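You operate a simulated robot arm through the tools that you are given. There is no shell and no other tool. Be economical: measure what you need, move in short steps, check, and stop when the job is done.

The job below is to be done with a simulated two-armed robot. You get a single attempt, and the scene is never put back.

TASK
Put the black cone on the green tile. Put the 1.0 m length clip from the white table top on the yellow book and the 1.5 m length clip in the tray there. Take the teal bundle and put it on the green book. Take the red bottle and leave it on the second white shelf second tier from the bottom. Fetch the red yarn bag and set it on the long brown table top. Take the small roll from the long brown table top and put it in the inside of the sorting box by the bags. Lift the teal lid open. Do these in any order. Set down upright: black cone, red bottle.

Only the result counts: the job must be done as asked and must still hold three seconds after the hand-in. Knocking over, shifting, dropping, spilling or breaking anything else fails it. A push-on lid holds only when it is set on centred and level and pressed home; a screw cap is set on level and turned clockwise until tight.

THE ROBOT
Two 7-joint arms with fingered hands on one trunk, on a base that drives. Base frame: it is fixed to the floor where the robot stands at the start and does not move with it; the origin is under the middle of the robot, x ahead of it, y to its left, z up; the surface under the hand at the start is at about z = 740. Readings come in mm, degrees, newtons and seconds.
The left shoulder is at the start at [60, 138, 897], the right one opposite. With the tool pointing down near the work surface each hand reaches from about 420 to 920 mm from the robot's upright axis, wherever it stands, measured 20 degrees to its own side. Places, roughly: black cone (7x7x11 cm) [500, 200, 800]; green book [1000, 500, 750]; green tile (10x10x1 cm) [600, 0, 700]; inside of the sorting box by the bags (22x24 cm) [-2380, -260, 740]; length clip [750, 250, 750]; long brown table top [-1900, 1700, 700]; red bottle (6x6x13 cm) [1000, 100, 800]; red yarn bag (16x4x15 cm) [2400, 400, 1000]; second white shelf second tier [2500, -800, 500]; small roll [-1250, 1750, 750]; teal bundle [750, 1000, 750]; teal lid [-3900, -8400, 900]; tray (32x18x4 cm) [600, 800, 800]; yellow book (21x15x3 cm) [600, 300, 800]. Payload 4 kg a hand.
The TCP of each hand is the grasp point between the finger pads, 36 mm short of the fingertips. In the tool frame z runs along the fingers and y along their closing line. Largest opening 120 mm; the body of the gripper starts 42 mm behind the TCP. The gripper is a hand of 5 fingers: y runs from the thumb to the fingers, the wrist lies at [-15, -109, -200] in the tool frame, and closing takes about 1.5 s.
Orientation is that of the tool frame in the base frame, as a unit quaternion [x, y, z, w]. With the fingers straight down and the wrist toward the robot, the tool's x, y and z point along [0, 1, 0], [1, 0, 0] and [0, 0, -1] of the base frame.

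THE INTERFACE
- The arms move only by the tool arm_command. It takes "left_increments", "right_increments" or both (then of equal length, played together; a hand with none holds still); each is a list of rows, each a list of 7 numbers: the shift along the base's x, y, z in cm, then the turn, a rotation vector about the base's x, y, z in degrees, then the finger opening in cm, from 0 to 12. In form: [[dx, dy, dz, wx, wy, wz, fingers], ...]. A call has 1 to 8 rows; each row shifts and turns the commanded pose from where the row before left it. A row lasts 0.2 s, in which the tool goes at most 50 mm and 8.6 degrees; a call with a longer step from one row to the next is refused whole, and so is a gripper value outside its range. A pose out of reach is approached as far as the arm can. The call stops where the force on the tool passes 40 N (or 10 N more than at its start, if that is more) or the arm is blocked; 0.2 s more then pass. The fingers move at their own pace (about 153 mm/s each) and stop on an object; they squeeze with about 26 N. The grip force told is the motor's: it shows also when the fingers shut on nothing. Time passes only in rows, and 0.2 s behind the last, so rows that do not move let the fingers close. It gives the time, the measured TCP pose, the force on the tool (base axes), the opening and the grip force at its end, in the units of the frame above (readings bear some noise), with the torque about the TCP (base axes, N m) and any sound that the robot's microphone picked up, and new pictures: "pictures" is both (left out), scene, wrist or none (wrist: the cameras of the hands that moved).
- Cameras (640 x 400 px; columns grow to the right, rows downward): "scene" is now at [51.9, 26.9, 1529.9]; the picture's right is [0.31, -0.95, 0.00], its down [-0.75, -0.25, -0.61] and it looks along [0.58, 0.19, -0.79] (base axes); focal length 281 px, centre (320, 200). "left" rides on the left gripper at [-69, -79, -131] in its tool frame; the picture's right is [-0.78, -0.29, 0.55], its down [0.55, -0.73, 0.40] and it looks along [0.29, 0.61, 0.74] (tool axes); focal length 222 px, centre (320, 200). "right" rides on the right gripper at [69, -79, -131] in its tool frame; the picture's right is [-0.78, 0.29, -0.55], its down [-0.55, -0.73, 0.40] and it looks along [-0.29, 0.61, 0.74] (tool axes); focal length 222 px, centre (320, 200). There is no depth. A picture from a camera that has moved, and an enlarged one, comes with that camera's place and axes in the base frame and with its lens. The place of the scene camera against the robot may be out by one fixed shift of up to 25 mm in any direction.
- slide_trunk(by): slides the trunk up (or, below 0, down) by that many mm; the arms and the scene camera ride with it, the base frame stays. It gives what a move gives, with no picture.
- roll_base(legs): drives the robot by 1 to 6 legs, each [ahead, left, turn to the left] in mm, mm and degrees, along the robot's own axes; the way and the turn of a leg run together, so that a leg with both is an arc; at most 1500 mm and 180 degrees a leg. The arms and the cameras ride along, it lands a little off, and it stops where it bumps. It gives what a move gives, and a new picture of the scene camera.
- preshape(shape, hand): the hand has 5 fingers and takes this shape, open, in about a second: jaw (thumb against the fingers, like two jaws); tri (thumb and two fingers); tip (a fingertip pinch); poke (one finger out to press); point (the index stretched); flat (the hand flat); cup (the hand cupped); fist (a fist). The gripper value then closes the fingers along that shape, each until it touches; the sizes above hold for jaw. It gives what a move gives, with no picture.
- turn_head(pan, tilt): turns the head with the scene camera to pan (to the left, within 86 degrees either way) and tilt (down, from -29 to 69), counted from straight ahead of the robot. It gives what a move gives, and a new picture of the scene camera.
- enlarge(camera, box): a new picture of the part [left, top, right, bottom] of that camera's present view, enlarged. The clock stands still meanwhile.
- job_done(): hands the job in; it is judged then, once.

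Go step by step. Nothing tells you exact positions but the pictures and the camera data: compare them with the known pose of the tool, close in by small moves and look again before you grip or let go. The budget is 217 turns and 260 pictures, counting those below and the enlarged ones. Unless the task says otherwise, let go and move clear before handing in.

The tools are called after "Request:" by a JSON object that holds its "op" and its "data". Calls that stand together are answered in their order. arm_command: Moves the arms, as the interface text tells. Its arguments: {"type":"object","properties":{"left_increments":{"type":"array"},"right_increments":{"type":"array"},"pictures":{"type":"string","enum":["both","scene","wrist","none"]}},"required":[]} The other tools are called the same way: slide_trunk (by) slides the trunk up or down; preshape (shape, hand) gives the hand a shape; roll_base (legs) drives the base; turn_head (pan, tilt) turns the head that bears the scene camera; enlarge (camera, box) takes an enlarged picture of a part of a camera's view; job_done () hands the job in.

At the start:

```text
time_s: 0.0
left_eef_pos: [434.5, 416.2, 1033.0]
left_orientation: [0.707, 0.707, 0.0, 0.0]
left_wrist_force: [-0.3, 0.0, 0.0]
left_moment: [0.03, 0.01, 0.0]
left_grip_width: 119.7
left_grasp_force: 0.0
left_shape: jaw
right_eef_pos: [486.8, -41.0, 1089.1]
right_orientation: [0.706, 0.708, 0.001, 0.0]
right_wrist_force: [0.7, 0.0, 0.4]
right_moment: [-0.02, 0.0, -0.01]
right_grip_width: 119.8
right_grasp_force: 0.0
right_shape: jaw
trunk travel left (down, up): [-475.0, 115.0]
robot x, y, heading: [-0.9, -0.4, -0.2]
head pan, tilt: [18.3, 52.1]
```

scene: 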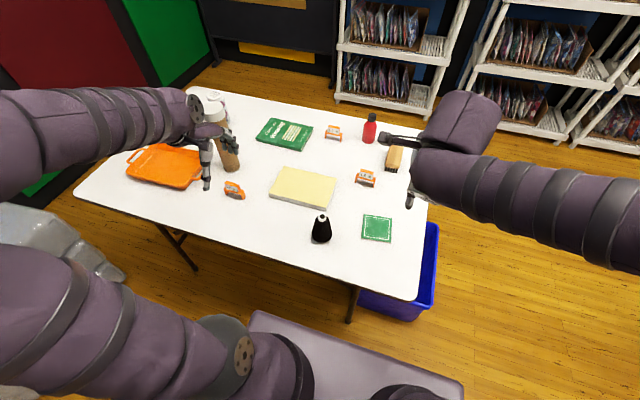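
right: 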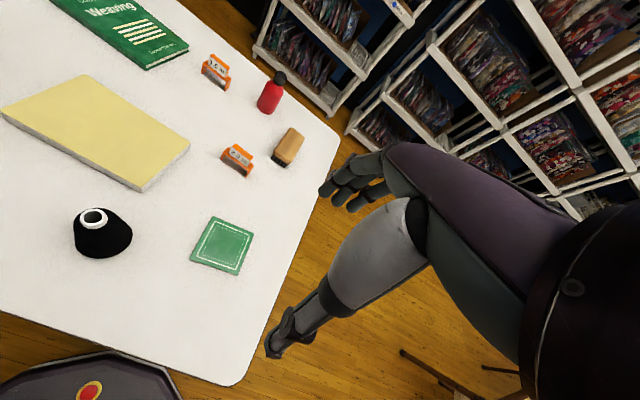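
left: 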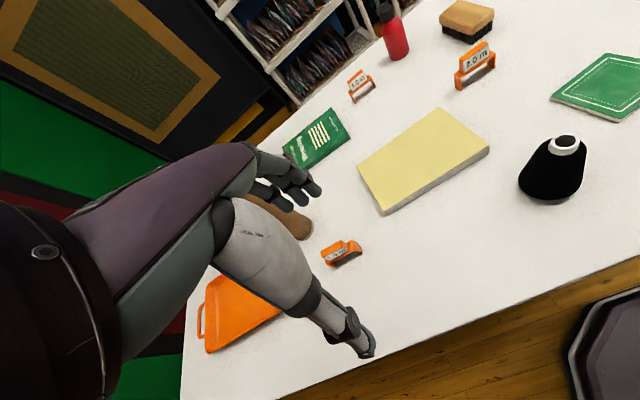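

I see the white table with the cone, tile, books, three orange clips, bottle and tray. First I read the clip labels.

Request:
{"op": "enlarge", "data": {"camera": "scene", "box": [220, 110, 420, 235]}}

Request:
{"op": "enlarge", "data": {"camera": "left", "box": [300, 20, 520, 280]}}

Request:
{"op": "enlarge", "data": {"camera": "right", "box": [190, 40, 310, 190]}}

```text
3.20 times, centred on (320, 172) of scene
camera zoom: at [51.9, 26.9, 1529.9], right [0.31, -0.95, 0.0], down [-0.75, -0.25, -0.61], along [0.58, 0.19, -0.79], focal length 901 px, centre (320, 288)
```

zoom: 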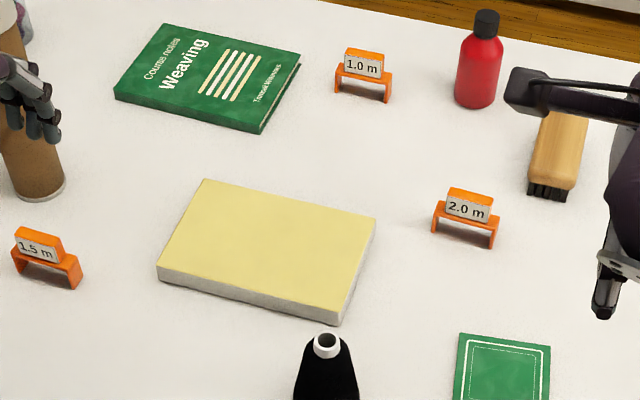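

```text
1.54 times, centred on (410, 150) of left
camera zoom: at [355.3, 347.3, 1164.7], right [-0.29, -0.78, -0.55], down [-0.73, 0.55, -0.4], along [0.61, 0.29, -0.74], focal length 342 px, centre (182, 277)
```

zoom: 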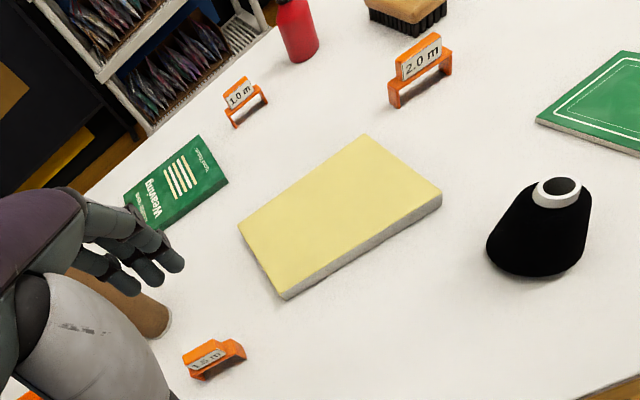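

```text
2.67 times, centred on (250, 115) of right
camera zoom: at [407.7, 28.7, 1219.7], right [0.29, -0.78, 0.55], down [-0.73, -0.55, -0.4], along [0.61, -0.29, -0.74], focal length 592 px, centre (507, 427)
```

zoom: 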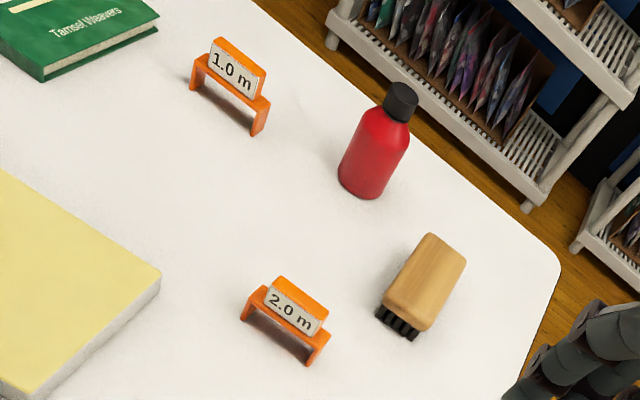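

The 1.0 m clip is beside the bottle, the 1.5 m clip beside the tray. I take the cone to be at about [478,162] and the tile at [557,2]; I bring the left hand above the cone and move the right arm out of the way.

Request:
{"op": "arm_command", "data": {"left_increments": [[0.7, -4.2, -1.7, 0, 0, 0, 12], [0.7, -4.2, -1.7, 0, 0, 0, 12], [0.7, -4.2, -1.7, 0, 0, 0, 12], [0.7, -4.2, -1.7, 0, 0, 0, 12], [0.7, -4.2, -1.7, 0, 0, 0, 12], [0.7, -4.2, -1.7, 0, 0, 0, 12]], "right_increments": [[-1, -4.5, 0, 0, 0, 0, 12], [-1, -4.5, 0, 0, 0, 0, 12], [-1, -4.5, 0, 0, 0, 0, 12], [-1, -4.5, 0, 0, 0, 0, 12], [-1, -4.5, 0, 0, 0, 0, 12], [-1, -4.5, 0, 0, 0, 0, 12]]}}

```text
time_s: 1.4
left_eef_pos: [477.0, 162.6, 930.1]
left_orientation: [0.707, 0.707, 0.0, 0.001]
left_wrist_force: [-0.1, -0.5, -0.5]
left_moment: [0.04, -0.01, 0.0]
left_grip_width: 119.5
left_grasp_force: 0.0
left_shape: jaw
right_eef_pos: [426.2, -311.7, 1088.0]
right_orientation: [0.707, 0.707, 0.001, -0.001]
right_wrist_force: [-0.1, -1.3, -0.2]
right_moment: [0.03, -0.02, 0.01]
right_grip_width: 119.6
right_grasp_force: 0.1
right_shape: jaw
trunk travel left (down, up): [-475.0, 115.0]
robot x, y, heading: [-0.9, 0.3, -0.1]
head pan, tilt: [18.3, 52.1]
camera scene: at [51.1, 25.0, 1529.9], right [0.31, -0.95, 0.0], down [-0.75, -0.25, -0.61], along [0.58, 0.19, -0.79], focal length 281 px, centre (320, 200)
camera right: at [348.1, -243.9, 1218.6], right [0.29, -0.79, 0.55], down [-0.73, -0.55, -0.4], along [0.61, -0.29, -0.74], focal length 222 px, centre (320, 200)
camera left: at [396.6, 93.6, 1060.6], right [-0.29, -0.78, -0.55], down [-0.74, 0.55, -0.4], along [0.61, 0.29, -0.74], focal length 222 px, centre (320, 200)
```

scene: 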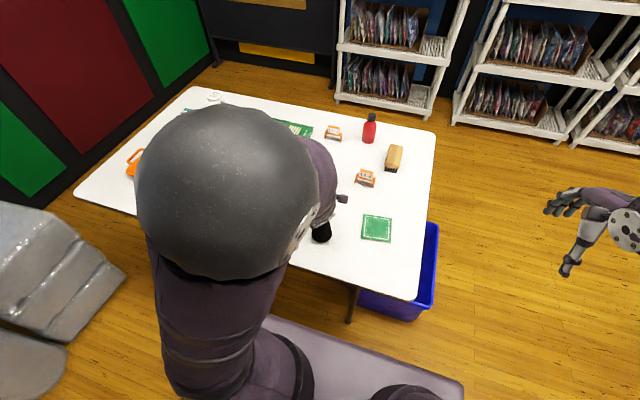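
right: 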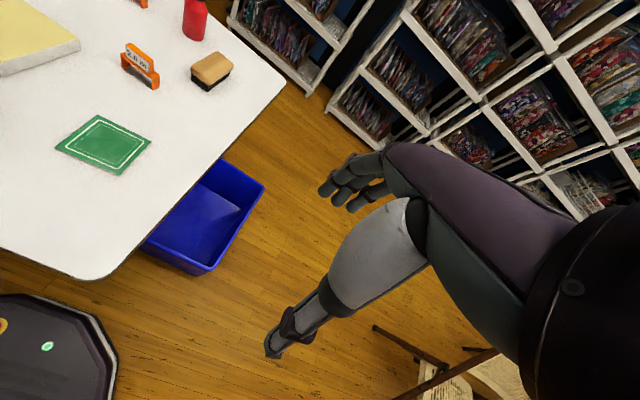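
left: 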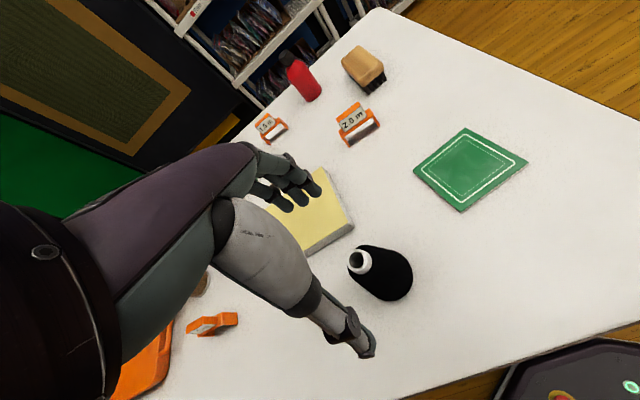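

The cone lies right under the left hand at about [474,163]. I descend around it and close.

Request:
{"op": "arm_command", "data": {"left_increments": [[-0.2, 0, -4, 0, 0, 0, 12], [-0.1, 0, -4, 0, 0, 0, 12], [0, 0, -3.2, 0, 0, 0, 12]]}}

```text
time_s: 2.2
left_eef_pos: [473.1, 165.5, 815.8]
left_orientation: [0.707, 0.707, 0.0, 0.0]
left_wrist_force: [0.3, -0.2, 0.8]
left_moment: [-0.02, -0.02, 0.01]
left_grip_width: 119.7
left_grasp_force: 0.1
left_shape: jaw
right_eef_pos: [428.5, -310.0, 1087.0]
right_orientation: [0.707, 0.707, 0.0, 0.0]
right_wrist_force: [0.1, 0.0, 0.6]
right_moment: [-0.05, 0.05, 0.0]
right_grip_width: 119.7
right_grasp_force: 0.2
right_shape: jaw
trunk travel left (down, up): [-475.0, 115.0]
robot x, y, heading: [-0.1, 2.1, -0.1]
head pan, tilt: [18.3, 52.1]
camera scene: at [52.3, 26.7, 1529.9], right [0.31, -0.95, 0.0], down [-0.75, -0.25, -0.61], along [0.58, 0.19, -0.79], focal length 281 px, centre (320, 200)
camera left: at [393.3, 96.2, 948.2], right [-0.29, -0.78, -0.55], down [-0.74, 0.55, -0.4], along [0.61, 0.29, -0.74], focal length 222 px, centre (320, 200)
```

scene: 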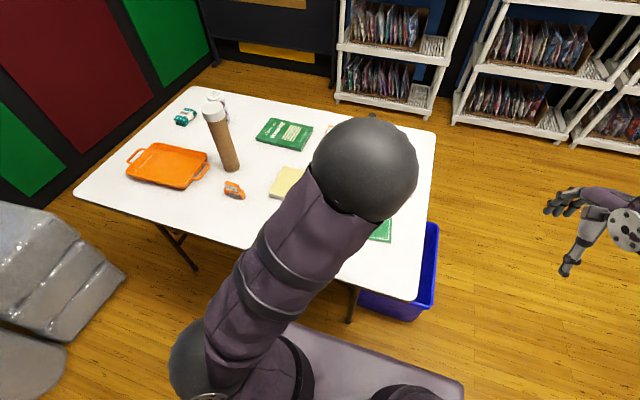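
left: 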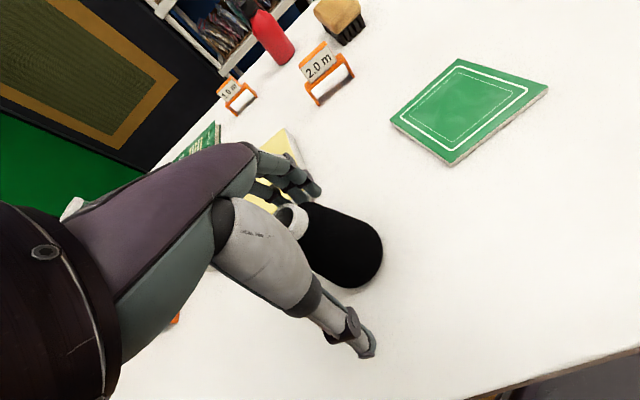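

The cone sits between thumb and fingers. I close the hand.

Request:
{"op": "arm_command", "data": {"left_increments": [[0, 0, 0, 0, 0, 0, 0], [0, 0, 0, 0, 0, 0, 0], [0, 0, 0, 0, 0, 0, 0], [0, 0, 0, 0, 0, 0, 0], [0, 0, 0, 0, 0, 0, 0], [0, 0, 0, 0, 0, 0, 0], [0, 0, 0, 0, 0, 0, 0], [0, 0, 0, 0, 0, 0, 0]], "pictures": "wrist"}}

```text
time_s: 4.0
left_eef_pos: [473.0, 164.9, 817.1]
left_orientation: [0.707, 0.707, 0.001, 0.0]
left_wrist_force: [-0.8, -0.5, -0.5]
left_moment: [-0.01, 0.0, 0.0]
left_grip_width: 46.5
left_grasp_force: 26.2
left_shape: jaw
right_eef_pos: [428.2, -310.2, 1088.3]
right_orientation: [0.707, 0.707, 0.001, -0.001]
right_wrist_force: [-0.6, -0.7, 0.3]
right_moment: [0.0, -0.06, -0.02]
right_grip_width: 119.9
right_grasp_force: 0.0
right_shape: jaw
trunk travel left (down, up): [-475.0, 115.0]
robot x, y, heading: [-2.4, -2.5, -0.2]
head pan, tilt: [18.3, 52.1]
camera left: at [393.2, 96.2, 948.8], right [-0.29, -0.78, -0.55], down [-0.73, 0.55, -0.4], along [0.61, 0.29, -0.74], focal length 222 px, centre (320, 200)
```

left: 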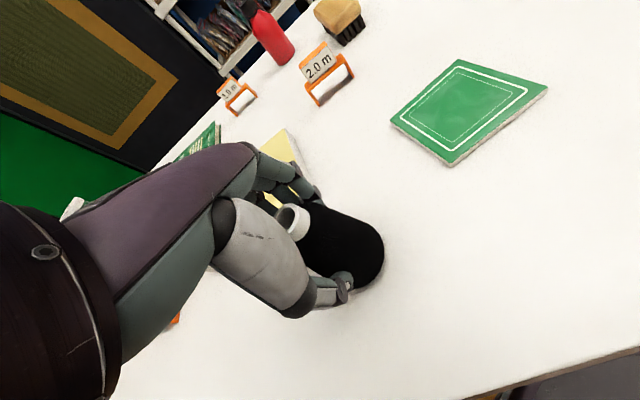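

Gripped. I lift it and carry it over the tile.

Request:
{"op": "arm_command", "data": {"left_increments": [[0, 0, 3, 0, 0, 0, 0], [0, 0, 3, 0, 0, 0, 0], [1.6, -4, 0, 0, 0, 0, 0], [1.6, -4, 0, 0, 0, 0, 0], [1.6, -4, 0, 0, 0, 0, 0], [1.6, -3, 0, 0, 0, 0, 0], [1.3, -1, 0, 0, 0, 0, 0], [0, 0, 0, 0, 0, 0, 0]]}}

```text
time_s: 5.8
left_eef_pos: [553.5, 3.5, 878.7]
left_orientation: [0.707, 0.707, 0.0, 0.0]
left_wrist_force: [-0.2, -0.6, -1.4]
left_moment: [0.01, 0.04, 0.03]
left_grip_width: 46.0
left_grasp_force: 26.0
left_shape: jaw
right_eef_pos: [428.0, -309.2, 1089.1]
right_orientation: [0.707, 0.708, 0.0, 0.0]
right_wrist_force: [-0.3, -0.4, 0.2]
right_moment: [0.03, 0.0, -0.02]
right_grip_width: 119.6
right_grasp_force: 0.1
right_shape: jaw
trunk travel left (down, up): [-475.0, 115.0]
robot x, y, heading: [0.9, -1.2, 0.1]
head pan, tilt: [18.3, 52.1]
camera scene: at [51.9, 26.8, 1529.9], right [0.31, -0.95, 0.0], down [-0.75, -0.25, -0.61], along [0.58, 0.19, -0.79], focal length 281 px, centre (320, 200)
camera left: at [473.1, -65.7, 1010.2], right [-0.29, -0.78, -0.55], down [-0.74, 0.55, -0.4], along [0.61, 0.29, -0.74], focal length 222 px, centre (320, 200)
```

scene: 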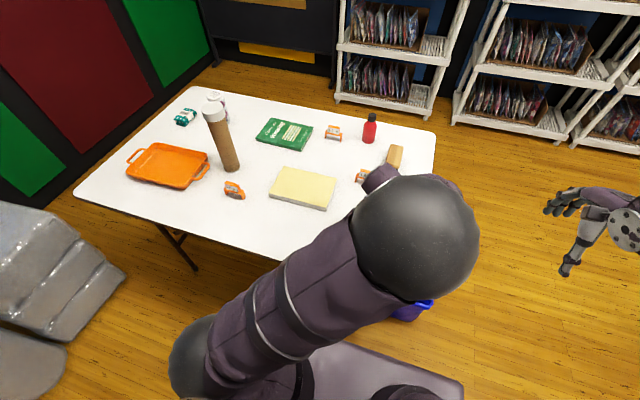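
left: 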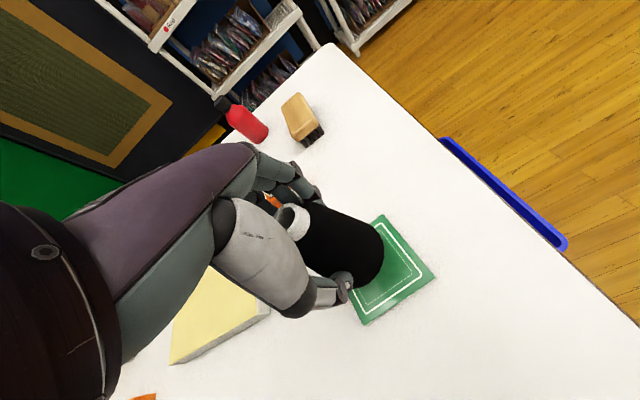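

The cone hangs over the tile centre (about [556,2]). I lower it slowly.

Request:
{"op": "arm_command", "data": {"left_increments": [[0.3, -0.1, -2.5, 0, 0, 0, 0], [0, 0, -1.5, 0, 0, 0, 0], [0, 0, -0.6, 0, 0, 0, 0], [0, 0, -0.3, 0, 0, 0, 0], [0, 0, -0.2, 0, 0, 0, 0], [0, 0, 0, 0, 0, 0, 0]], "pictures": "wrist"}}

```text
time_s: 7.2
left_eef_pos: [555.1, 1.8, 828.5]
left_orientation: [0.707, 0.707, 0.0, 0.0]
left_wrist_force: [-0.4, -0.2, -1.0]
left_moment: [-0.05, -0.02, -0.02]
left_grip_width: 46.4
left_grasp_force: 26.2
left_shape: jaw
right_eef_pos: [428.9, -310.4, 1088.3]
right_orientation: [0.707, 0.707, 0.001, 0.001]
right_wrist_force: [-0.2, -0.4, -0.3]
right_moment: [0.01, 0.01, 0.0]
right_grip_width: 119.7
right_grasp_force: 0.1
right_shape: jaw
trunk travel left (down, up): [-475.0, 115.0]
robot x, y, heading: [-2.0, 0.9, 0.2]
head pan, tilt: [18.3, 52.1]
camera left: at [475.0, -66.6, 959.8], right [-0.29, -0.78, -0.55], down [-0.74, 0.55, -0.4], along [0.61, 0.29, -0.74], focal length 222 px, centre (320, 200)
```

left: 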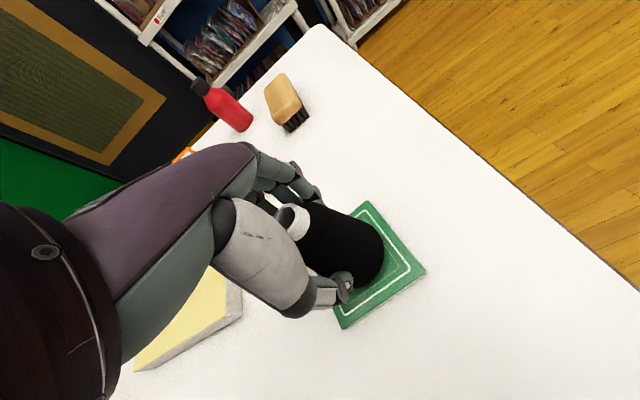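

Nearly down; I creep until contact shows.

Request:
{"op": "arm_command", "data": {"left_increments": [[0, 0, -0.2, 0, 0, 0, 0], [0, 0, -0.2, 0, 0, 0, 0], [0, 0, 0, 0, 0, 0, 0]], "pictures": "none"}}

```text
time_s: 8.0
left_eef_pos: [554.7, 2.8, 824.9]
left_orientation: [0.708, 0.707, 0.001, 0.0]
left_wrist_force: [0.0, 0.0, 7.8]
left_moment: [0.03, -0.19, 0.02]
left_grip_width: 46.3
left_grasp_force: 25.8
left_shape: jaw
right_eef_pos: [427.9, -310.2, 1088.3]
right_orientation: [0.707, 0.707, 0.0, 0.0]
right_wrist_force: [-0.7, -0.1, -0.2]
right_moment: [0.02, 0.02, -0.03]
right_grip_width: 119.8
right_grasp_force: 0.0
right_shape: jaw
trunk travel left (down, up): [-475.0, 115.0]
robot x, y, heading: [1.9, -1.1, 0.0]
head pan, tilt: [18.3, 52.1]
```

Contact. I open the hand and rise straight up.

Request:
{"op": "arm_command", "data": {"left_increments": [[0, 0, 0, 0, 0, 0, 6], [0, 0, 0, 0, 0, 0, 9], [0, 0, 0, 0, 0, 0, 12], [0, 0, 0, 0, 0, 0, 12], [0, 0, 2, 0, 0, 0, 12], [0, 0, 4, 0, 0, 0, 12], [0, 0, 4.5, 0, 0, 0, 12], [0, 0, 4.5, 0, 0, 0, 12]], "pictures": "wrist"}}

```text
time_s: 9.8
left_eef_pos: [556.4, 4.0, 977.9]
left_orientation: [0.707, 0.707, -0.001, 0.0]
left_wrist_force: [-0.3, 0.4, -0.8]
left_moment: [0.0, -0.02, -0.03]
left_grip_width: 119.8
left_grasp_force: 0.1
left_shape: jaw
right_eef_pos: [428.2, -310.0, 1088.0]
right_orientation: [0.708, 0.707, 0.0, 0.0]
right_wrist_force: [-0.1, 1.0, 1.0]
right_moment: [-0.02, 0.0, 0.0]
right_grip_width: 119.8
right_grasp_force: 0.1
right_shape: jaw
trunk travel left (down, up): [-475.0, 115.0]
robot x, y, heading: [-1.2, 4.3, 0.0]
head pan, tilt: [18.3, 52.1]
camera left: at [475.9, -64.4, 1109.0], right [-0.29, -0.78, -0.55], down [-0.74, 0.55, -0.4], along [0.61, 0.29, -0.74], focal length 222 px, centre (320, 200)
```

left: 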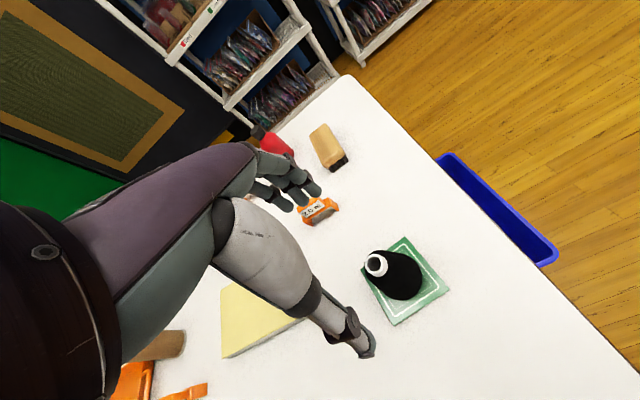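

The cone stands on the tile. Next the 1.5 m clip, near [545,505], with a tall tube close beyond it; I move the left hand near and look.

Request:
{"op": "arm_command", "data": {"left_increments": [[-0.5, 4.9, 0, 0, 0, 0, 12], [-0.5, 4.9, 0, 0, 0, 0, 12], [-0.5, 4.9, 0, 0, 0, 0, 12], [-0.5, 4.9, 0, 0, 0, 0, 12], [-0.5, 4.9, 0, 0, 0, 0, 12], [-0.5, 4.9, 0, 0, 0, 0, 12], [-0.5, 4.9, 0, 0, 0, 0, 12], [-0.5, 4.9, 0, 0, 0, 0, 12]]}}

```text
time_s: 11.6
left_eef_pos: [502.1, 399.8, 991.2]
left_orientation: [0.698, 0.716, 0.003, -0.012]
left_wrist_force: [0.1, -0.1, 0.3]
left_moment: [0.0, -0.04, 0.02]
left_grip_width: 119.5
left_grasp_force: 0.0
left_shape: jaw
left hand out of reach, approached as far as the arm can: row 8
right_eef_pos: [425.4, -311.1, 1090.0]
right_orientation: [0.707, 0.707, 0.0, 0.001]
right_wrist_force: [-0.8, -0.1, 0.5]
right_moment: [0.01, 0.01, -0.01]
right_grip_width: 119.7
right_grasp_force: 0.1
right_shape: jaw
trunk travel left (down, up): [-475.0, 115.0]
robot x, y, heading: [0.7, 0.0, -0.1]
head pan, tilt: [18.3, 52.1]
camera scene: at [50.5, 25.9, 1529.9], right [0.31, -0.95, 0.0], down [-0.75, -0.25, -0.62], along [0.58, 0.19, -0.79], focal length 281 px, centre (320, 200)
camera left: at [425.1, 326.4, 1123.0], right [-0.28, -0.78, -0.56], down [-0.75, 0.54, -0.38], along [0.6, 0.32, -0.74], focal length 222 px, centre (320, 200)
```

scene: 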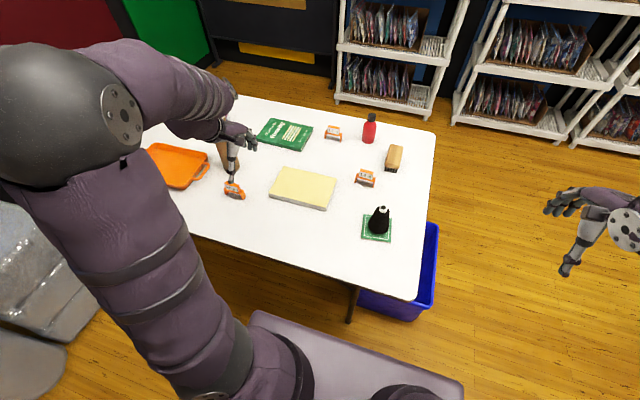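
left: 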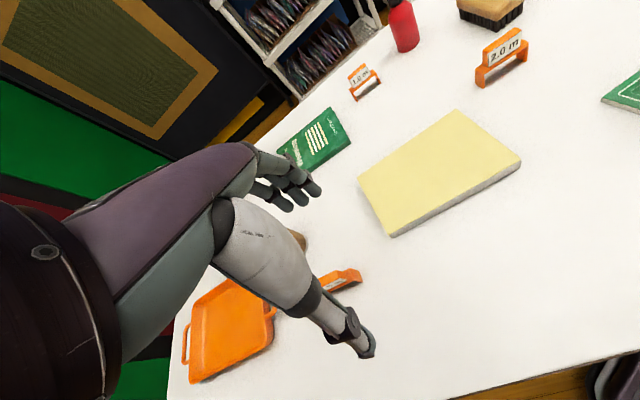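

The clip is too far left for this height, so I draw the hand back and strafe the base left 400 mm.

Request:
{"op": "arm_command", "data": {"left_increments": [[-3, -1, 0, 0, 0, 0, 12], [-4, 0, 0, 0, 0, 0, 12], [-4, 0, 0, 0, 0, 0, 12]], "pictures": "none"}}

Request:
{"op": "roll_base", "data": {"legs": [[0, 400, 0]]}}

```text
time_s: 12.4
left_eef_pos: [402.5, 387.0, 976.3]
left_orientation: [0.707, 0.707, -0.001, 0.0]
left_wrist_force: [0.3, -1.6, 0.7]
left_moment: [0.1, 0.03, 0.01]
left_grip_width: 119.8
left_grasp_force: 0.1
left_shape: jaw
right_eef_pos: [425.6, -310.3, 1089.0]
right_orientation: [0.707, 0.707, 0.001, 0.001]
right_wrist_force: [-0.6, -0.8, 1.1]
right_moment: [-0.02, -0.03, 0.02]
right_grip_width: 119.7
right_grasp_force: 0.0
right_shape: jaw
trunk travel left (down, up): [-475.0, 115.0]
robot x, y, heading: [-1.9, -0.0, -0.2]
head pan, tilt: [18.3, 52.1]
```

```text
time_s: 14.9
left_eef_pos: [402.7, 790.9, 975.8]
left_orientation: [0.705, 0.709, 0.0, 0.0]
left_wrist_force: [0.0, 0.2, 0.9]
left_moment: [-0.01, -0.03, -0.01]
left_grip_width: 119.9
left_grasp_force: 0.1
left_shape: jaw
right_eef_pos: [428.3, 94.1, 1089.7]
right_orientation: [0.705, 0.709, -0.001, 0.0]
right_wrist_force: [-0.1, 0.5, 0.4]
right_moment: [-0.01, 0.01, 0.0]
right_grip_width: 119.9
right_grasp_force: 0.1
right_shape: jaw
trunk travel left (down, up): [-475.0, 115.0]
robot x, y, heading: [-2.7, 402.7, 0.1]
head pan, tilt: [18.3, 52.1]
camera scene: at [50.7, 428.9, 1529.9], right [0.32, -0.95, 0.0], down [-0.75, -0.25, -0.61], along [0.58, 0.2, -0.79], focal length 281 px, centre (320, 200)
```

scene: 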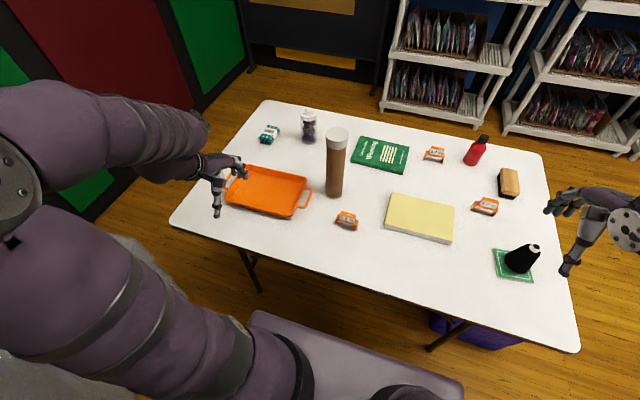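

Now the clip, tube and tray are in front. I zoom on the clip for its exact orientation.

Request:
{"op": "enlarge", "data": {"camera": "scene", "box": [220, 150, 380, 250]}}

```text
4.00 times, centred on (300, 200) of scene
camera zoom: at [50.7, 428.9, 1529.9], right [0.32, -0.95, 0.0], down [-0.75, -0.25, -0.61], along [0.58, 0.2, -0.79], focal length 1126 px, centre (400, 200)
```

zoom: 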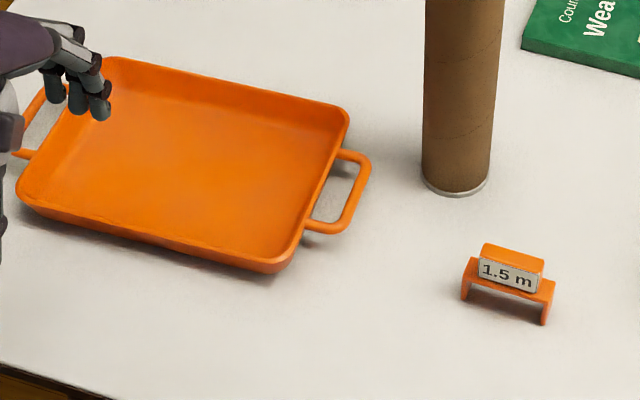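

Clip about [540,506], long side along y; the tube stands near [641,581]. I bring the hand over the clip half closed.

Request:
{"op": "arm_command", "data": {"left_increments": [[0, -4.8, -1, 0, 0, 0, 7], [0, -4.8, -1, 0, 0, 0, 7], [0, -4.8, -1, 0, 0, 0, 7], [0, -4.8, -1, 0, 0, 0, 7], [0, -4.8, -1, 0, 0, 0, 7], [0, -4.8, -1, 0, 0, 0, 7], [4.5, 0, -1.5, 0, 0, 0, 7], [4.5, 0, -1.5, 0, 0, 0, 7]], "pictures": "wrist"}}

```text
time_s: 16.7
left_eef_pos: [494.6, 503.2, 884.6]
left_orientation: [0.705, 0.709, 0.0, -0.001]
left_wrist_force: [-1.2, -0.7, -0.3]
left_moment: [0.03, -0.06, 0.03]
left_grip_width: 70.2
left_grasp_force: 0.1
left_shape: jaw
right_eef_pos: [428.3, 92.6, 1088.4]
right_orientation: [0.706, 0.709, 0.0, 0.0]
right_wrist_force: [0.5, 0.8, -0.1]
right_moment: [-0.01, -0.01, -0.01]
right_grip_width: 119.7
right_grasp_force: 0.1
right_shape: jaw
trunk travel left (down, up): [-475.0, 115.0]
robot x, y, heading: [-2.5, 400.8, 0.1]
head pan, tilt: [18.3, 52.1]
camera left: at [414.9, 434.2, 1017.3], right [-0.29, -0.79, -0.55], down [-0.74, 0.55, -0.4], along [0.61, 0.29, -0.74], focal length 222 px, centre (320, 200)
```

left: 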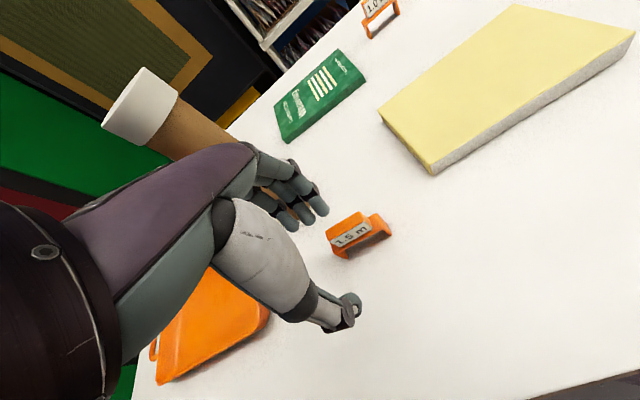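

Clip confirmed at about [540,505]. I go over it and down.

Request:
{"op": "arm_command", "data": {"left_increments": [[4.5, 0.2, 0, 0, 0, 0, 7], [0, 0, -4, 0, 0, 0, 7], [0, 0, -4, 0, 0, 0, 7], [0, 0, 0, 0, 0, 0, 7]], "pictures": "wrist"}}

```text
time_s: 17.7
left_eef_pos: [536.7, 503.7, 802.4]
left_orientation: [0.705, 0.709, -0.001, 0.0]
left_wrist_force: [-0.2, -0.1, 0.0]
left_moment: [0.02, 0.0, -0.01]
left_grip_width: 70.2
left_grasp_force: 0.2
left_shape: jaw
right_eef_pos: [429.3, 92.9, 1089.1]
right_orientation: [0.705, 0.71, 0.0, 0.0]
right_wrist_force: [0.1, -0.8, -1.1]
right_moment: [0.0, 0.01, 0.01]
right_grip_width: 119.8
right_grasp_force: 0.0
right_shape: jaw
trunk travel left (down, up): [-475.0, 115.0]
robot x, y, heading: [-1.7, 400.2, 0.3]
head pan, tilt: [18.3, 52.1]
camera left: at [456.8, 434.3, 935.4], right [-0.29, -0.79, -0.55], down [-0.74, 0.55, -0.4], along [0.61, 0.29, -0.74], focal length 222 px, centre (320, 200)
```

left: 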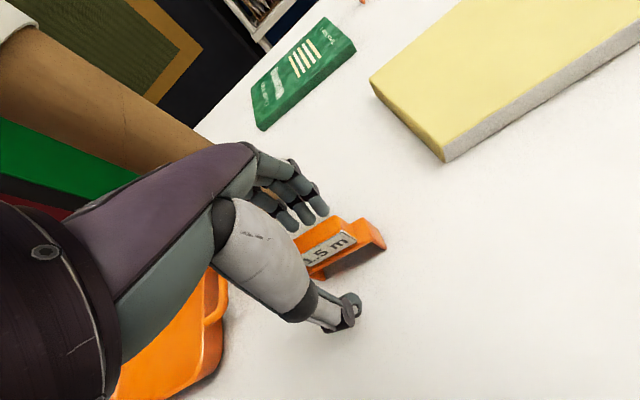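

Thumb is in front, fingers behind. Down a little and close.

Request:
{"op": "arm_command", "data": {"left_increments": [[0.3, 0.1, -1.6, 0, 0, 0, 7], [0, 0, 0, 0, 0, 0, 0], [0, 0, 0, 0, 0, 0, 0], [0, 0, 0, 0, 0, 0, 0], [0, 0, 0, 0, 0, 0, 0], [0, 0, 0, 0, 0, 0, 0], [0, 0, 0, 0, 0, 0, 0]], "pictures": "wrist"}}

```text
time_s: 19.3
left_eef_pos: [540.2, 504.2, 787.8]
left_orientation: [0.705, 0.709, 0.001, 0.0]
left_wrist_force: [0.5, -0.5, -0.6]
left_moment: [0.0, -0.01, 0.03]
left_grip_width: 0.0
left_grasp_force: 25.6
left_shape: jaw
right_eef_pos: [427.4, 92.4, 1088.4]
right_orientation: [0.706, 0.709, 0.0, 0.0]
right_wrist_force: [0.4, 0.4, -0.9]
right_moment: [0.05, -0.01, 0.04]
right_grip_width: 119.7
right_grasp_force: 0.0
right_shape: jaw
trunk travel left (down, up): [-475.0, 115.0]
robot x, y, heading: [2.8, 402.4, 0.2]
head pan, tilt: [18.3, 52.1]
camera left: at [459.7, 435.2, 919.7], right [-0.29, -0.79, -0.55], down [-0.74, 0.55, -0.4], along [0.61, 0.29, -0.74], focal length 222 px, centre (320, 200)
```

left: 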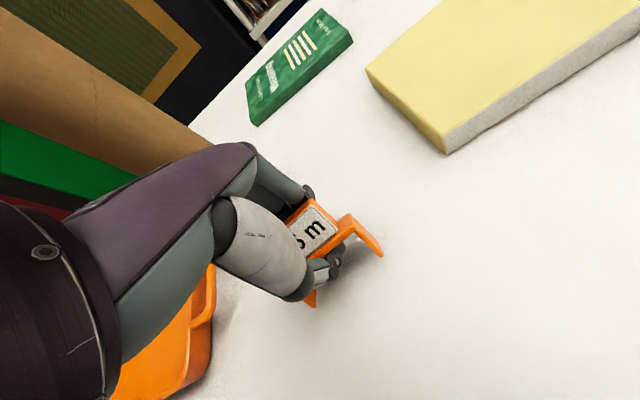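

The grip reads 0, so thumb and fingers may have met through the clip's arch. I look closer.

Request:
{"op": "enlarge", "data": {"camera": "left", "box": [230, 150, 430, 320]}}

```text
2.35 times, centred on (330, 235) of left
camera zoom: at [459.7, 435.2, 919.7], right [-0.29, -0.79, -0.55], down [-0.74, 0.55, -0.4], along [0.61, 0.29, -0.74], focal length 523 px, centre (296, 118)
```

zoom: 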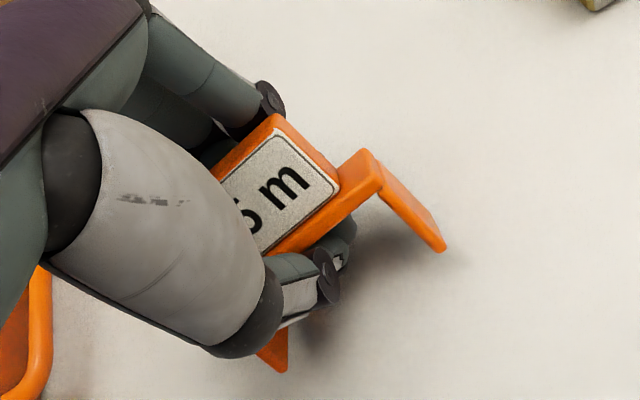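

Fingers met under the bridge. I open again to regrip higher, on the label block.

Request:
{"op": "arm_command", "data": {"left_increments": [[0, 0, 0, 0, 0, 0, 2], [0, 0, 0, 0, 0, 0, 4], [0, 0, 0, 0, 0, 0, 7], [0, 0, 0, 0, 0, 0, 7], [0, 0, 1.8, 0, 0, 0, 7], [0, 0, 0, 0, 0, 0, 7]], "pictures": "wrist"}}

```text
time_s: 20.7
left_eef_pos: [540.5, 504.4, 806.6]
left_orientation: [0.705, 0.71, 0.0, 0.0]
left_wrist_force: [0.2, 1.2, -0.2]
left_moment: [0.01, -0.01, -0.01]
left_grip_width: 69.6
left_grasp_force: 0.0
left_shape: jaw
right_eef_pos: [429.1, 92.5, 1087.6]
right_orientation: [0.705, 0.709, 0.0, 0.0]
right_wrist_force: [0.6, -0.9, -0.7]
right_moment: [-0.01, 0.02, -0.02]
right_grip_width: 119.9
right_grasp_force: 0.0
right_shape: jaw
trunk travel left (down, up): [-475.0, 115.0]
robot x, y, heading: [3.4, 398.5, 0.6]
head pan, tilt: [18.3, 52.1]
camera left: at [460.0, 435.6, 938.7], right [-0.29, -0.79, -0.55], down [-0.74, 0.55, -0.4], along [0.61, 0.29, -0.74], focal length 222 px, centre (320, 200)
```

left: 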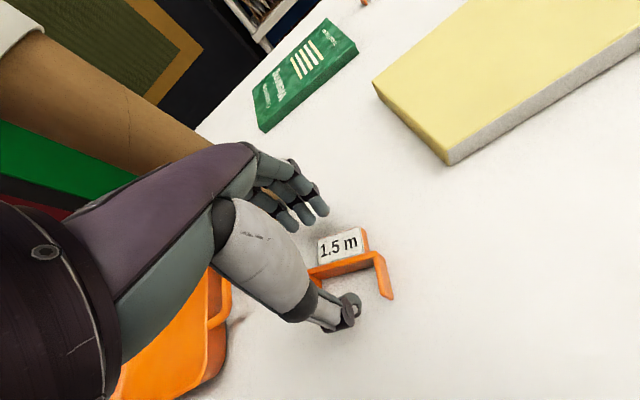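

Request:
{"op": "enlarge", "data": {"camera": "left", "box": [230, 190, 430, 320]}}

```text
3.08 times, centred on (330, 255) of left
camera zoom: at [460.0, 435.6, 938.7], right [-0.29, -0.79, -0.55], down [-0.74, 0.55, -0.4], along [0.61, 0.29, -0.74], focal length 684 px, centre (289, 31)
```

zoom: 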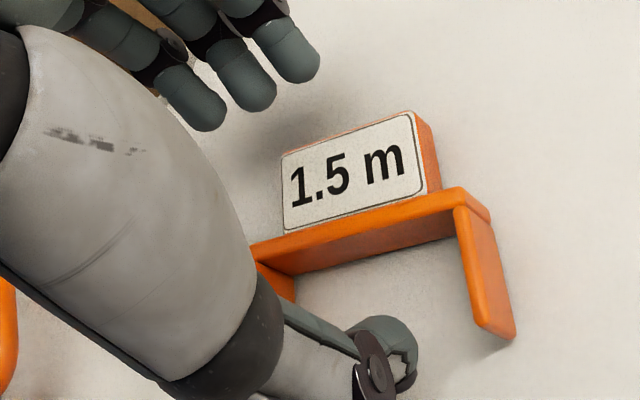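

The clip lies on its back at about [545,505], 20 mm high. I lower the fingers around block and bridge and close again.

Request:
{"op": "arm_command", "data": {"left_increments": [[0.5, 0, -1.5, 0, 0, 0, 7], [0, 0, -1.3, 0, 0, 0, 7], [0, 0, 0, 0, 0, 0, 3], [0, 0, 0, 0, 0, 0, 0], [0, 0, 0, 0, 0, 0, 0], [0, 0, 0, 0, 0, 0, 0], [0, 0, 0, 0, 0, 0, 0]], "pictures": "wrist"}}

```text
time_s: 22.3
left_eef_pos: [546.2, 505.2, 779.8]
left_orientation: [0.705, 0.709, 0.0, 0.0]
left_wrist_force: [-0.2, 0.0, 0.2]
left_moment: [0.01, -0.02, 0.01]
left_grip_width: 30.6
left_grasp_force: 25.5
left_shape: jaw
right_eef_pos: [428.8, 93.3, 1088.9]
right_orientation: [0.705, 0.709, 0.0, 0.0]
right_wrist_force: [-0.2, -1.3, 0.5]
right_moment: [0.01, -0.01, 0.0]
right_grip_width: 119.8
right_grasp_force: 0.0
right_shape: jaw
trunk travel left (down, up): [-475.0, 115.0]
robot x, y, heading: [1.2, 401.6, 0.3]
head pan, tilt: [18.3, 52.1]
camera left: at [465.4, 436.2, 911.0], right [-0.29, -0.79, -0.55], down [-0.74, 0.55, -0.4], along [0.61, 0.29, -0.74], focal length 222 px, centre (320, 200)
```

left: 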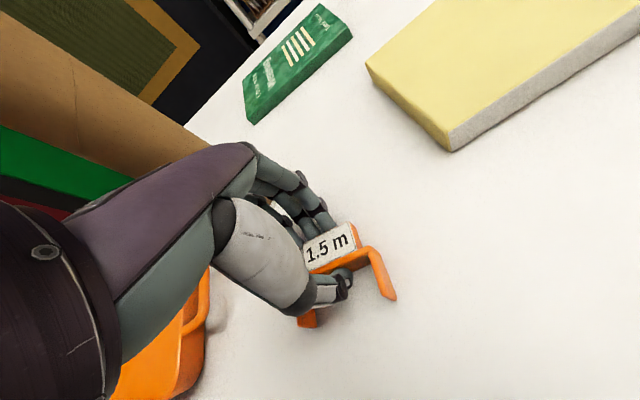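

Gripped (31 mm). I lift and carry it leftward, keeping clear of the tube, toward the tray centre near [595,820].

Request:
{"op": "arm_command", "data": {"left_increments": [[0, 0, 4, 0, 0, 0, 0], [-1, 0, 4, 0, 0, 0, 0], [-4, 2.5, 1, 0, 0, 0, 0], [0, 4.9, 0, 0, 0, 0, 0], [0, 4.9, 0, 0, 0, 0, 0], [0, 4.9, 0, 0, 0, 0, 0], [0, 4.9, 0, 0, 0, 0, 0], [0, 4.9, 0, 0, 0, 0, 0]]}}

```text
time_s: 24.1
left_eef_pos: [486.6, 736.3, 911.1]
left_orientation: [0.705, 0.709, -0.001, 0.002]
left_wrist_force: [-0.9, 0.5, 0.2]
left_moment: [-0.02, -0.06, -0.03]
left_grip_width: 30.1
left_grasp_force: 26.3
left_shape: jaw
left hand out of reach, approached as far as the arm can: row 7, 8
right_eef_pos: [425.1, 95.9, 1090.6]
right_orientation: [0.705, 0.709, 0.002, 0.001]
right_wrist_force: [-1.2, -0.5, 1.1]
right_moment: [-0.06, -0.08, 0.01]
right_grip_width: 119.6
right_grasp_force: 0.0
right_shape: jaw
trunk travel left (down, up): [-475.0, 115.0]
robot x, y, heading: [-1.7, 398.9, 0.3]
head pan, tilt: [18.3, 52.1]
camera scene: at [46.4, 431.1, 1530.0], right [0.32, -0.95, 0.0], down [-0.75, -0.25, -0.62], along [0.58, 0.19, -0.79], focal length 281 px, centre (320, 200)
camera left: at [405.9, 668.5, 1043.0], right [-0.29, -0.79, -0.54], down [-0.74, 0.54, -0.4], along [0.61, 0.29, -0.74], focal length 222 px, centre (320, 200)
```

scene: 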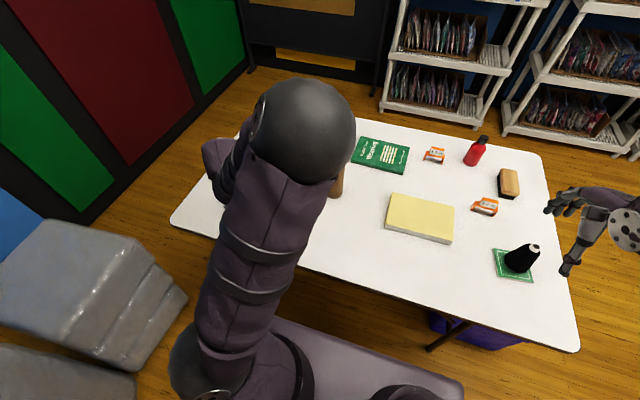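
left: 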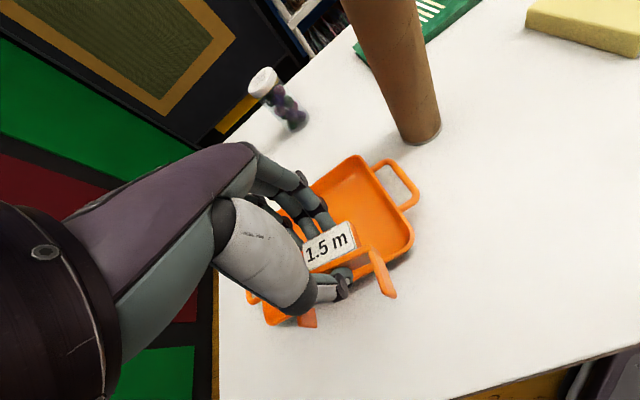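

The reach ends here; I shift the base another 120 mm left.

Request:
{"op": "roll_base", "data": {"legs": [[0, 120, 0]]}}

Request:
{"op": "arm_command", "data": {"left_increments": [[2, 0, -1, 0, 0, 0, 0]], "pictures": "wrist"}}

```text
time_s: 25.3
left_eef_pos: [488.2, 857.6, 909.0]
left_orientation: [0.704, 0.71, -0.001, 0.0]
left_wrist_force: [0.8, 0.3, -1.0]
left_moment: [0.0, -0.05, 0.02]
left_grip_width: 30.1
left_grasp_force: 26.4
left_shape: jaw
right_eef_pos: [428.7, 214.9, 1089.4]
right_orientation: [0.705, 0.71, -0.001, 0.0]
right_wrist_force: [-0.3, 0.0, -0.1]
right_moment: [-0.01, 0.01, 0.0]
right_grip_width: 119.6
right_grasp_force: 0.1
right_shape: jaw
trunk travel left (down, up): [-475.0, 115.0]
robot x, y, heading: [-2.4, 516.1, 0.5]
head pan, tilt: [18.3, 52.1]
camera scene: at [50.0, 548.7, 1529.8], right [0.32, -0.95, 0.0], down [-0.75, -0.25, -0.61], along [0.58, 0.2, -0.79], focal length 281 px, centre (320, 200)
```

scene: 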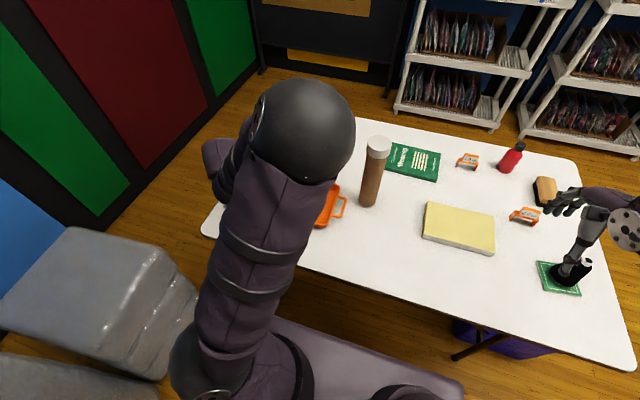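

```text
time_s: 25.7
left_eef_pos: [505.6, 857.5, 900.4]
left_orientation: [0.704, 0.71, 0.0, 0.0]
left_wrist_force: [0.5, -0.3, -0.5]
left_moment: [0.0, -0.01, 0.01]
left_grip_width: 30.4
left_grasp_force: 26.0
left_shape: jaw
right_eef_pos: [428.7, 214.6, 1087.8]
right_orientation: [0.704, 0.71, 0.0, 0.0]
right_wrist_force: [1.1, -0.1, -0.8]
right_moment: [-0.01, 0.07, 0.02]
right_grip_width: 119.7
right_grasp_force: 0.2
right_shape: jaw
trunk travel left (down, up): [-475.0, 115.0]
robot x, y, heading: [-1.1, 516.7, 0.6]
head pan, tilt: [18.3, 52.1]
camera left: at [427.4, 788.3, 1031.9], right [-0.28, -0.79, -0.55], down [-0.74, 0.54, -0.4], along [0.61, 0.29, -0.74], focal length 222 px, centre (320, 200)
```

left: 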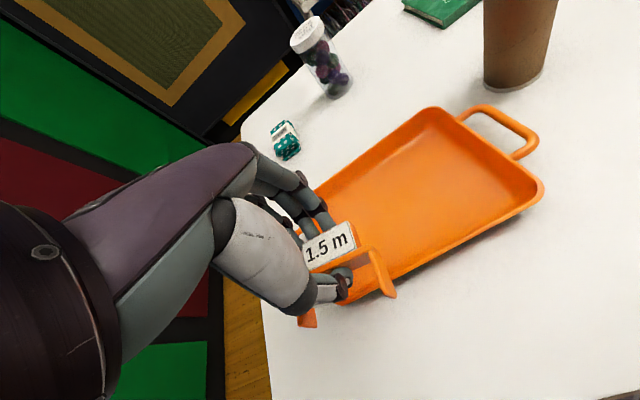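

The tray spans about x 505–660, y 682–940. I move over its middle and lower the clip.

Request:
{"op": "arm_command", "data": {"left_increments": [[4, -2, 0, 0, 0, 0, 0], [4.3, -2.2, 0, 0, 0, 0, 0], [0, 0, -4, 0, 0, 0, 0], [0, 0, -4, 0, 0, 0, 0], [0, 0, 0, 0, 0, 0, 0]], "pictures": "wrist"}}

```text
time_s: 26.9
left_eef_pos: [593.8, 791.9, 875.4]
left_orientation: [0.704, 0.71, 0.0, 0.0]
left_wrist_force: [-0.2, 1.1, 0.3]
left_moment: [0.02, 0.05, 0.0]
left_grip_width: 30.1
left_grasp_force: 25.9
left_shape: jaw
left hand out of reach, approached as far as the arm can: row 2, 3, 4
right_eef_pos: [429.3, 213.8, 1087.5]
right_orientation: [0.705, 0.71, 0.0, 0.0]
right_wrist_force: [0.1, -0.2, -0.2]
right_moment: [-0.01, 0.04, 0.01]
right_grip_width: 119.7
right_grasp_force: 0.1
right_shape: jaw
trunk travel left (down, up): [-475.0, 115.0]
robot x, y, heading: [1.4, 521.7, -0.0]
head pan, tilt: [18.3, 52.1]
camera left: at [514.1, 721.6, 1007.1], right [-0.28, -0.79, -0.55], down [-0.74, 0.54, -0.4], along [0.61, 0.29, -0.74], focal length 222 px, centre (320, 200)
```

left: 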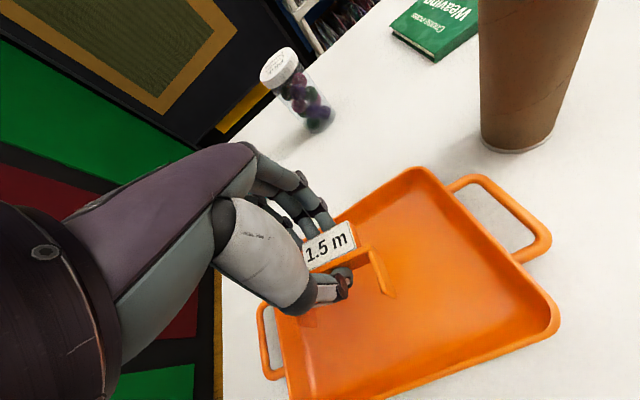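

It stopped short of the commanded pose. From here I try going straight down.

Request:
{"op": "arm_command", "data": {"left_increments": [[0, 0, -3, 0, 0, 0, 0], [0, 0, -3, 0, 0, 0, 0], [0, 0, 0, 0, 0, 0, 0]], "pictures": "none"}}

```text
time_s: 27.7
left_eef_pos: [592.4, 781.8, 846.0]
left_orientation: [0.704, 0.711, 0.001, -0.001]
left_wrist_force: [0.8, -0.1, 0.1]
left_moment: [0.01, -0.03, 0.0]
left_grip_width: 30.2
left_grasp_force: 26.3
left_shape: jaw
left hand out of reach, approached as far as the arm can: row 1, 2
right_eef_pos: [428.8, 214.2, 1088.5]
right_orientation: [0.704, 0.71, -0.001, 0.0]
right_wrist_force: [0.8, 1.0, -0.4]
right_moment: [-0.05, 0.0, -0.02]
right_grip_width: 119.8
right_grasp_force: 0.1
right_shape: jaw
trunk travel left (down, up): [-475.0, 115.0]
robot x, y, heading: [-2.6, 517.8, 0.5]
head pan, tilt: [18.3, 52.1]
```

The limit is toward the left; I shift the base left another 110 mm (away from the tube).

Request:
{"op": "arm_command", "data": {"left_increments": [[-1, 0, 2.5, 0, 0, 0, 0]], "pictures": "none"}}

Request:
{"op": "roll_base", "data": {"legs": [[0, 110, 0]]}}

Request:
{"op": "arm_command", "data": {"left_increments": [[0, -3.5, 0, 0, 0, 0, 0], [0, -3.5, 0, 0, 0, 0, 0], [0, 0, -3, 0, 0, 0, 0]], "pictures": "wrist"}}

```text
time_s: 28.1
left_eef_pos: [581.9, 782.4, 871.6]
left_orientation: [0.705, 0.71, 0.0, -0.001]
left_wrist_force: [-0.1, 0.3, -0.2]
left_moment: [-0.04, -0.03, 0.0]
left_grip_width: 29.9
left_grasp_force: 25.4
left_shape: jaw
right_eef_pos: [427.4, 212.8, 1088.4]
right_orientation: [0.705, 0.71, 0.0, 0.0]
right_wrist_force: [-0.1, 0.1, 0.2]
right_moment: [0.01, -0.03, -0.03]
right_grip_width: 119.9
right_grasp_force: 0.1
right_shape: jaw
trunk travel left (down, up): [-475.0, 115.0]
robot x, y, heading: [-2.3, 520.1, 0.5]
head pan, tilt: [18.3, 52.1]
```

```text
time_s: 29.3
left_eef_pos: [582.1, 894.1, 870.3]
left_orientation: [0.704, 0.71, 0.001, 0.0]
left_wrist_force: [0.4, 0.7, 0.3]
left_moment: [-0.02, 0.01, 0.03]
left_grip_width: 30.4
left_grasp_force: 26.0
left_shape: jaw
right_eef_pos: [428.3, 324.9, 1088.4]
right_orientation: [0.704, 0.71, -0.001, 0.001]
right_wrist_force: [0.1, -0.7, -0.3]
right_moment: [-0.02, 0.01, 0.01]
right_grip_width: 119.8
right_grasp_force: 0.1
right_shape: jaw
trunk travel left (down, up): [-475.0, 115.0]
robot x, y, heading: [-0.6, 628.6, 0.4]
head pan, tilt: [18.3, 52.1]
camera scene: at [49.2, 659.1, 1529.9], right [0.32, -0.95, 0.0], down [-0.75, -0.25, -0.61], along [0.58, 0.2, -0.79], focal length 281 px, centre (320, 200)
```

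scene: 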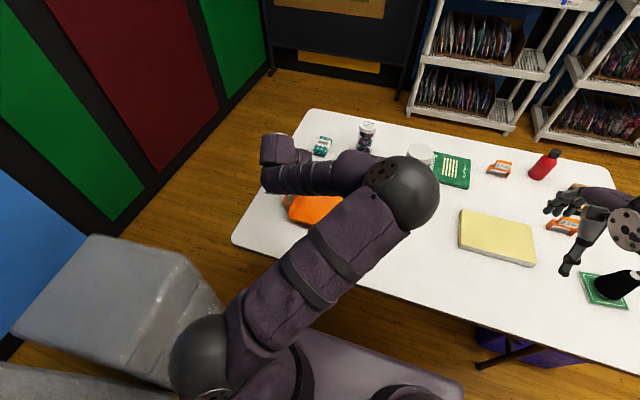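

```text
time_s: 30.1
left_eef_pos: [582.7, 824.6, 839.8]
left_orientation: [0.704, 0.71, 0.001, 0.0]
left_wrist_force: [-0.2, 0.9, -0.5]
left_moment: [0.0, 0.01, 0.01]
left_grip_width: 30.1
left_grasp_force: 25.7
left_shape: jaw
right_eef_pos: [428.7, 325.3, 1088.2]
right_orientation: [0.703, 0.711, 0.0, 0.0]
right_wrist_force: [0.5, 0.4, -1.7]
right_moment: [-0.01, 0.05, -0.02]
right_grip_width: 119.8
right_grasp_force: 0.0
right_shape: jaw
trunk travel left (down, up): [-475.0, 115.0]
robot x, y, heading: [-2.4, 634.1, 0.4]
head pan, tilt: [18.3, 52.1]
camera left: at [502.2, 755.4, 971.8], right [-0.28, -0.79, -0.55], down [-0.74, 0.54, -0.4], along [0.61, 0.29, -0.74], focal length 222 px, centre (320, 200)
```

left: 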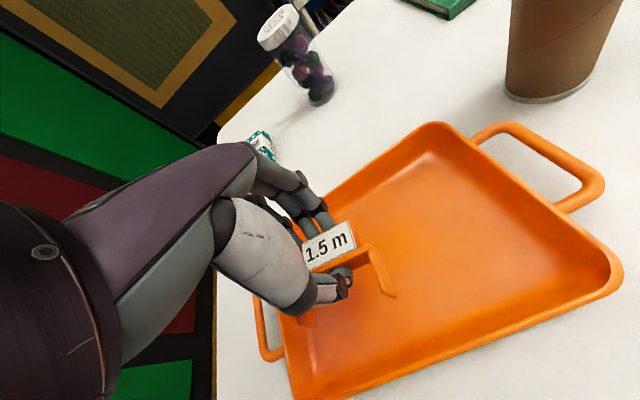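

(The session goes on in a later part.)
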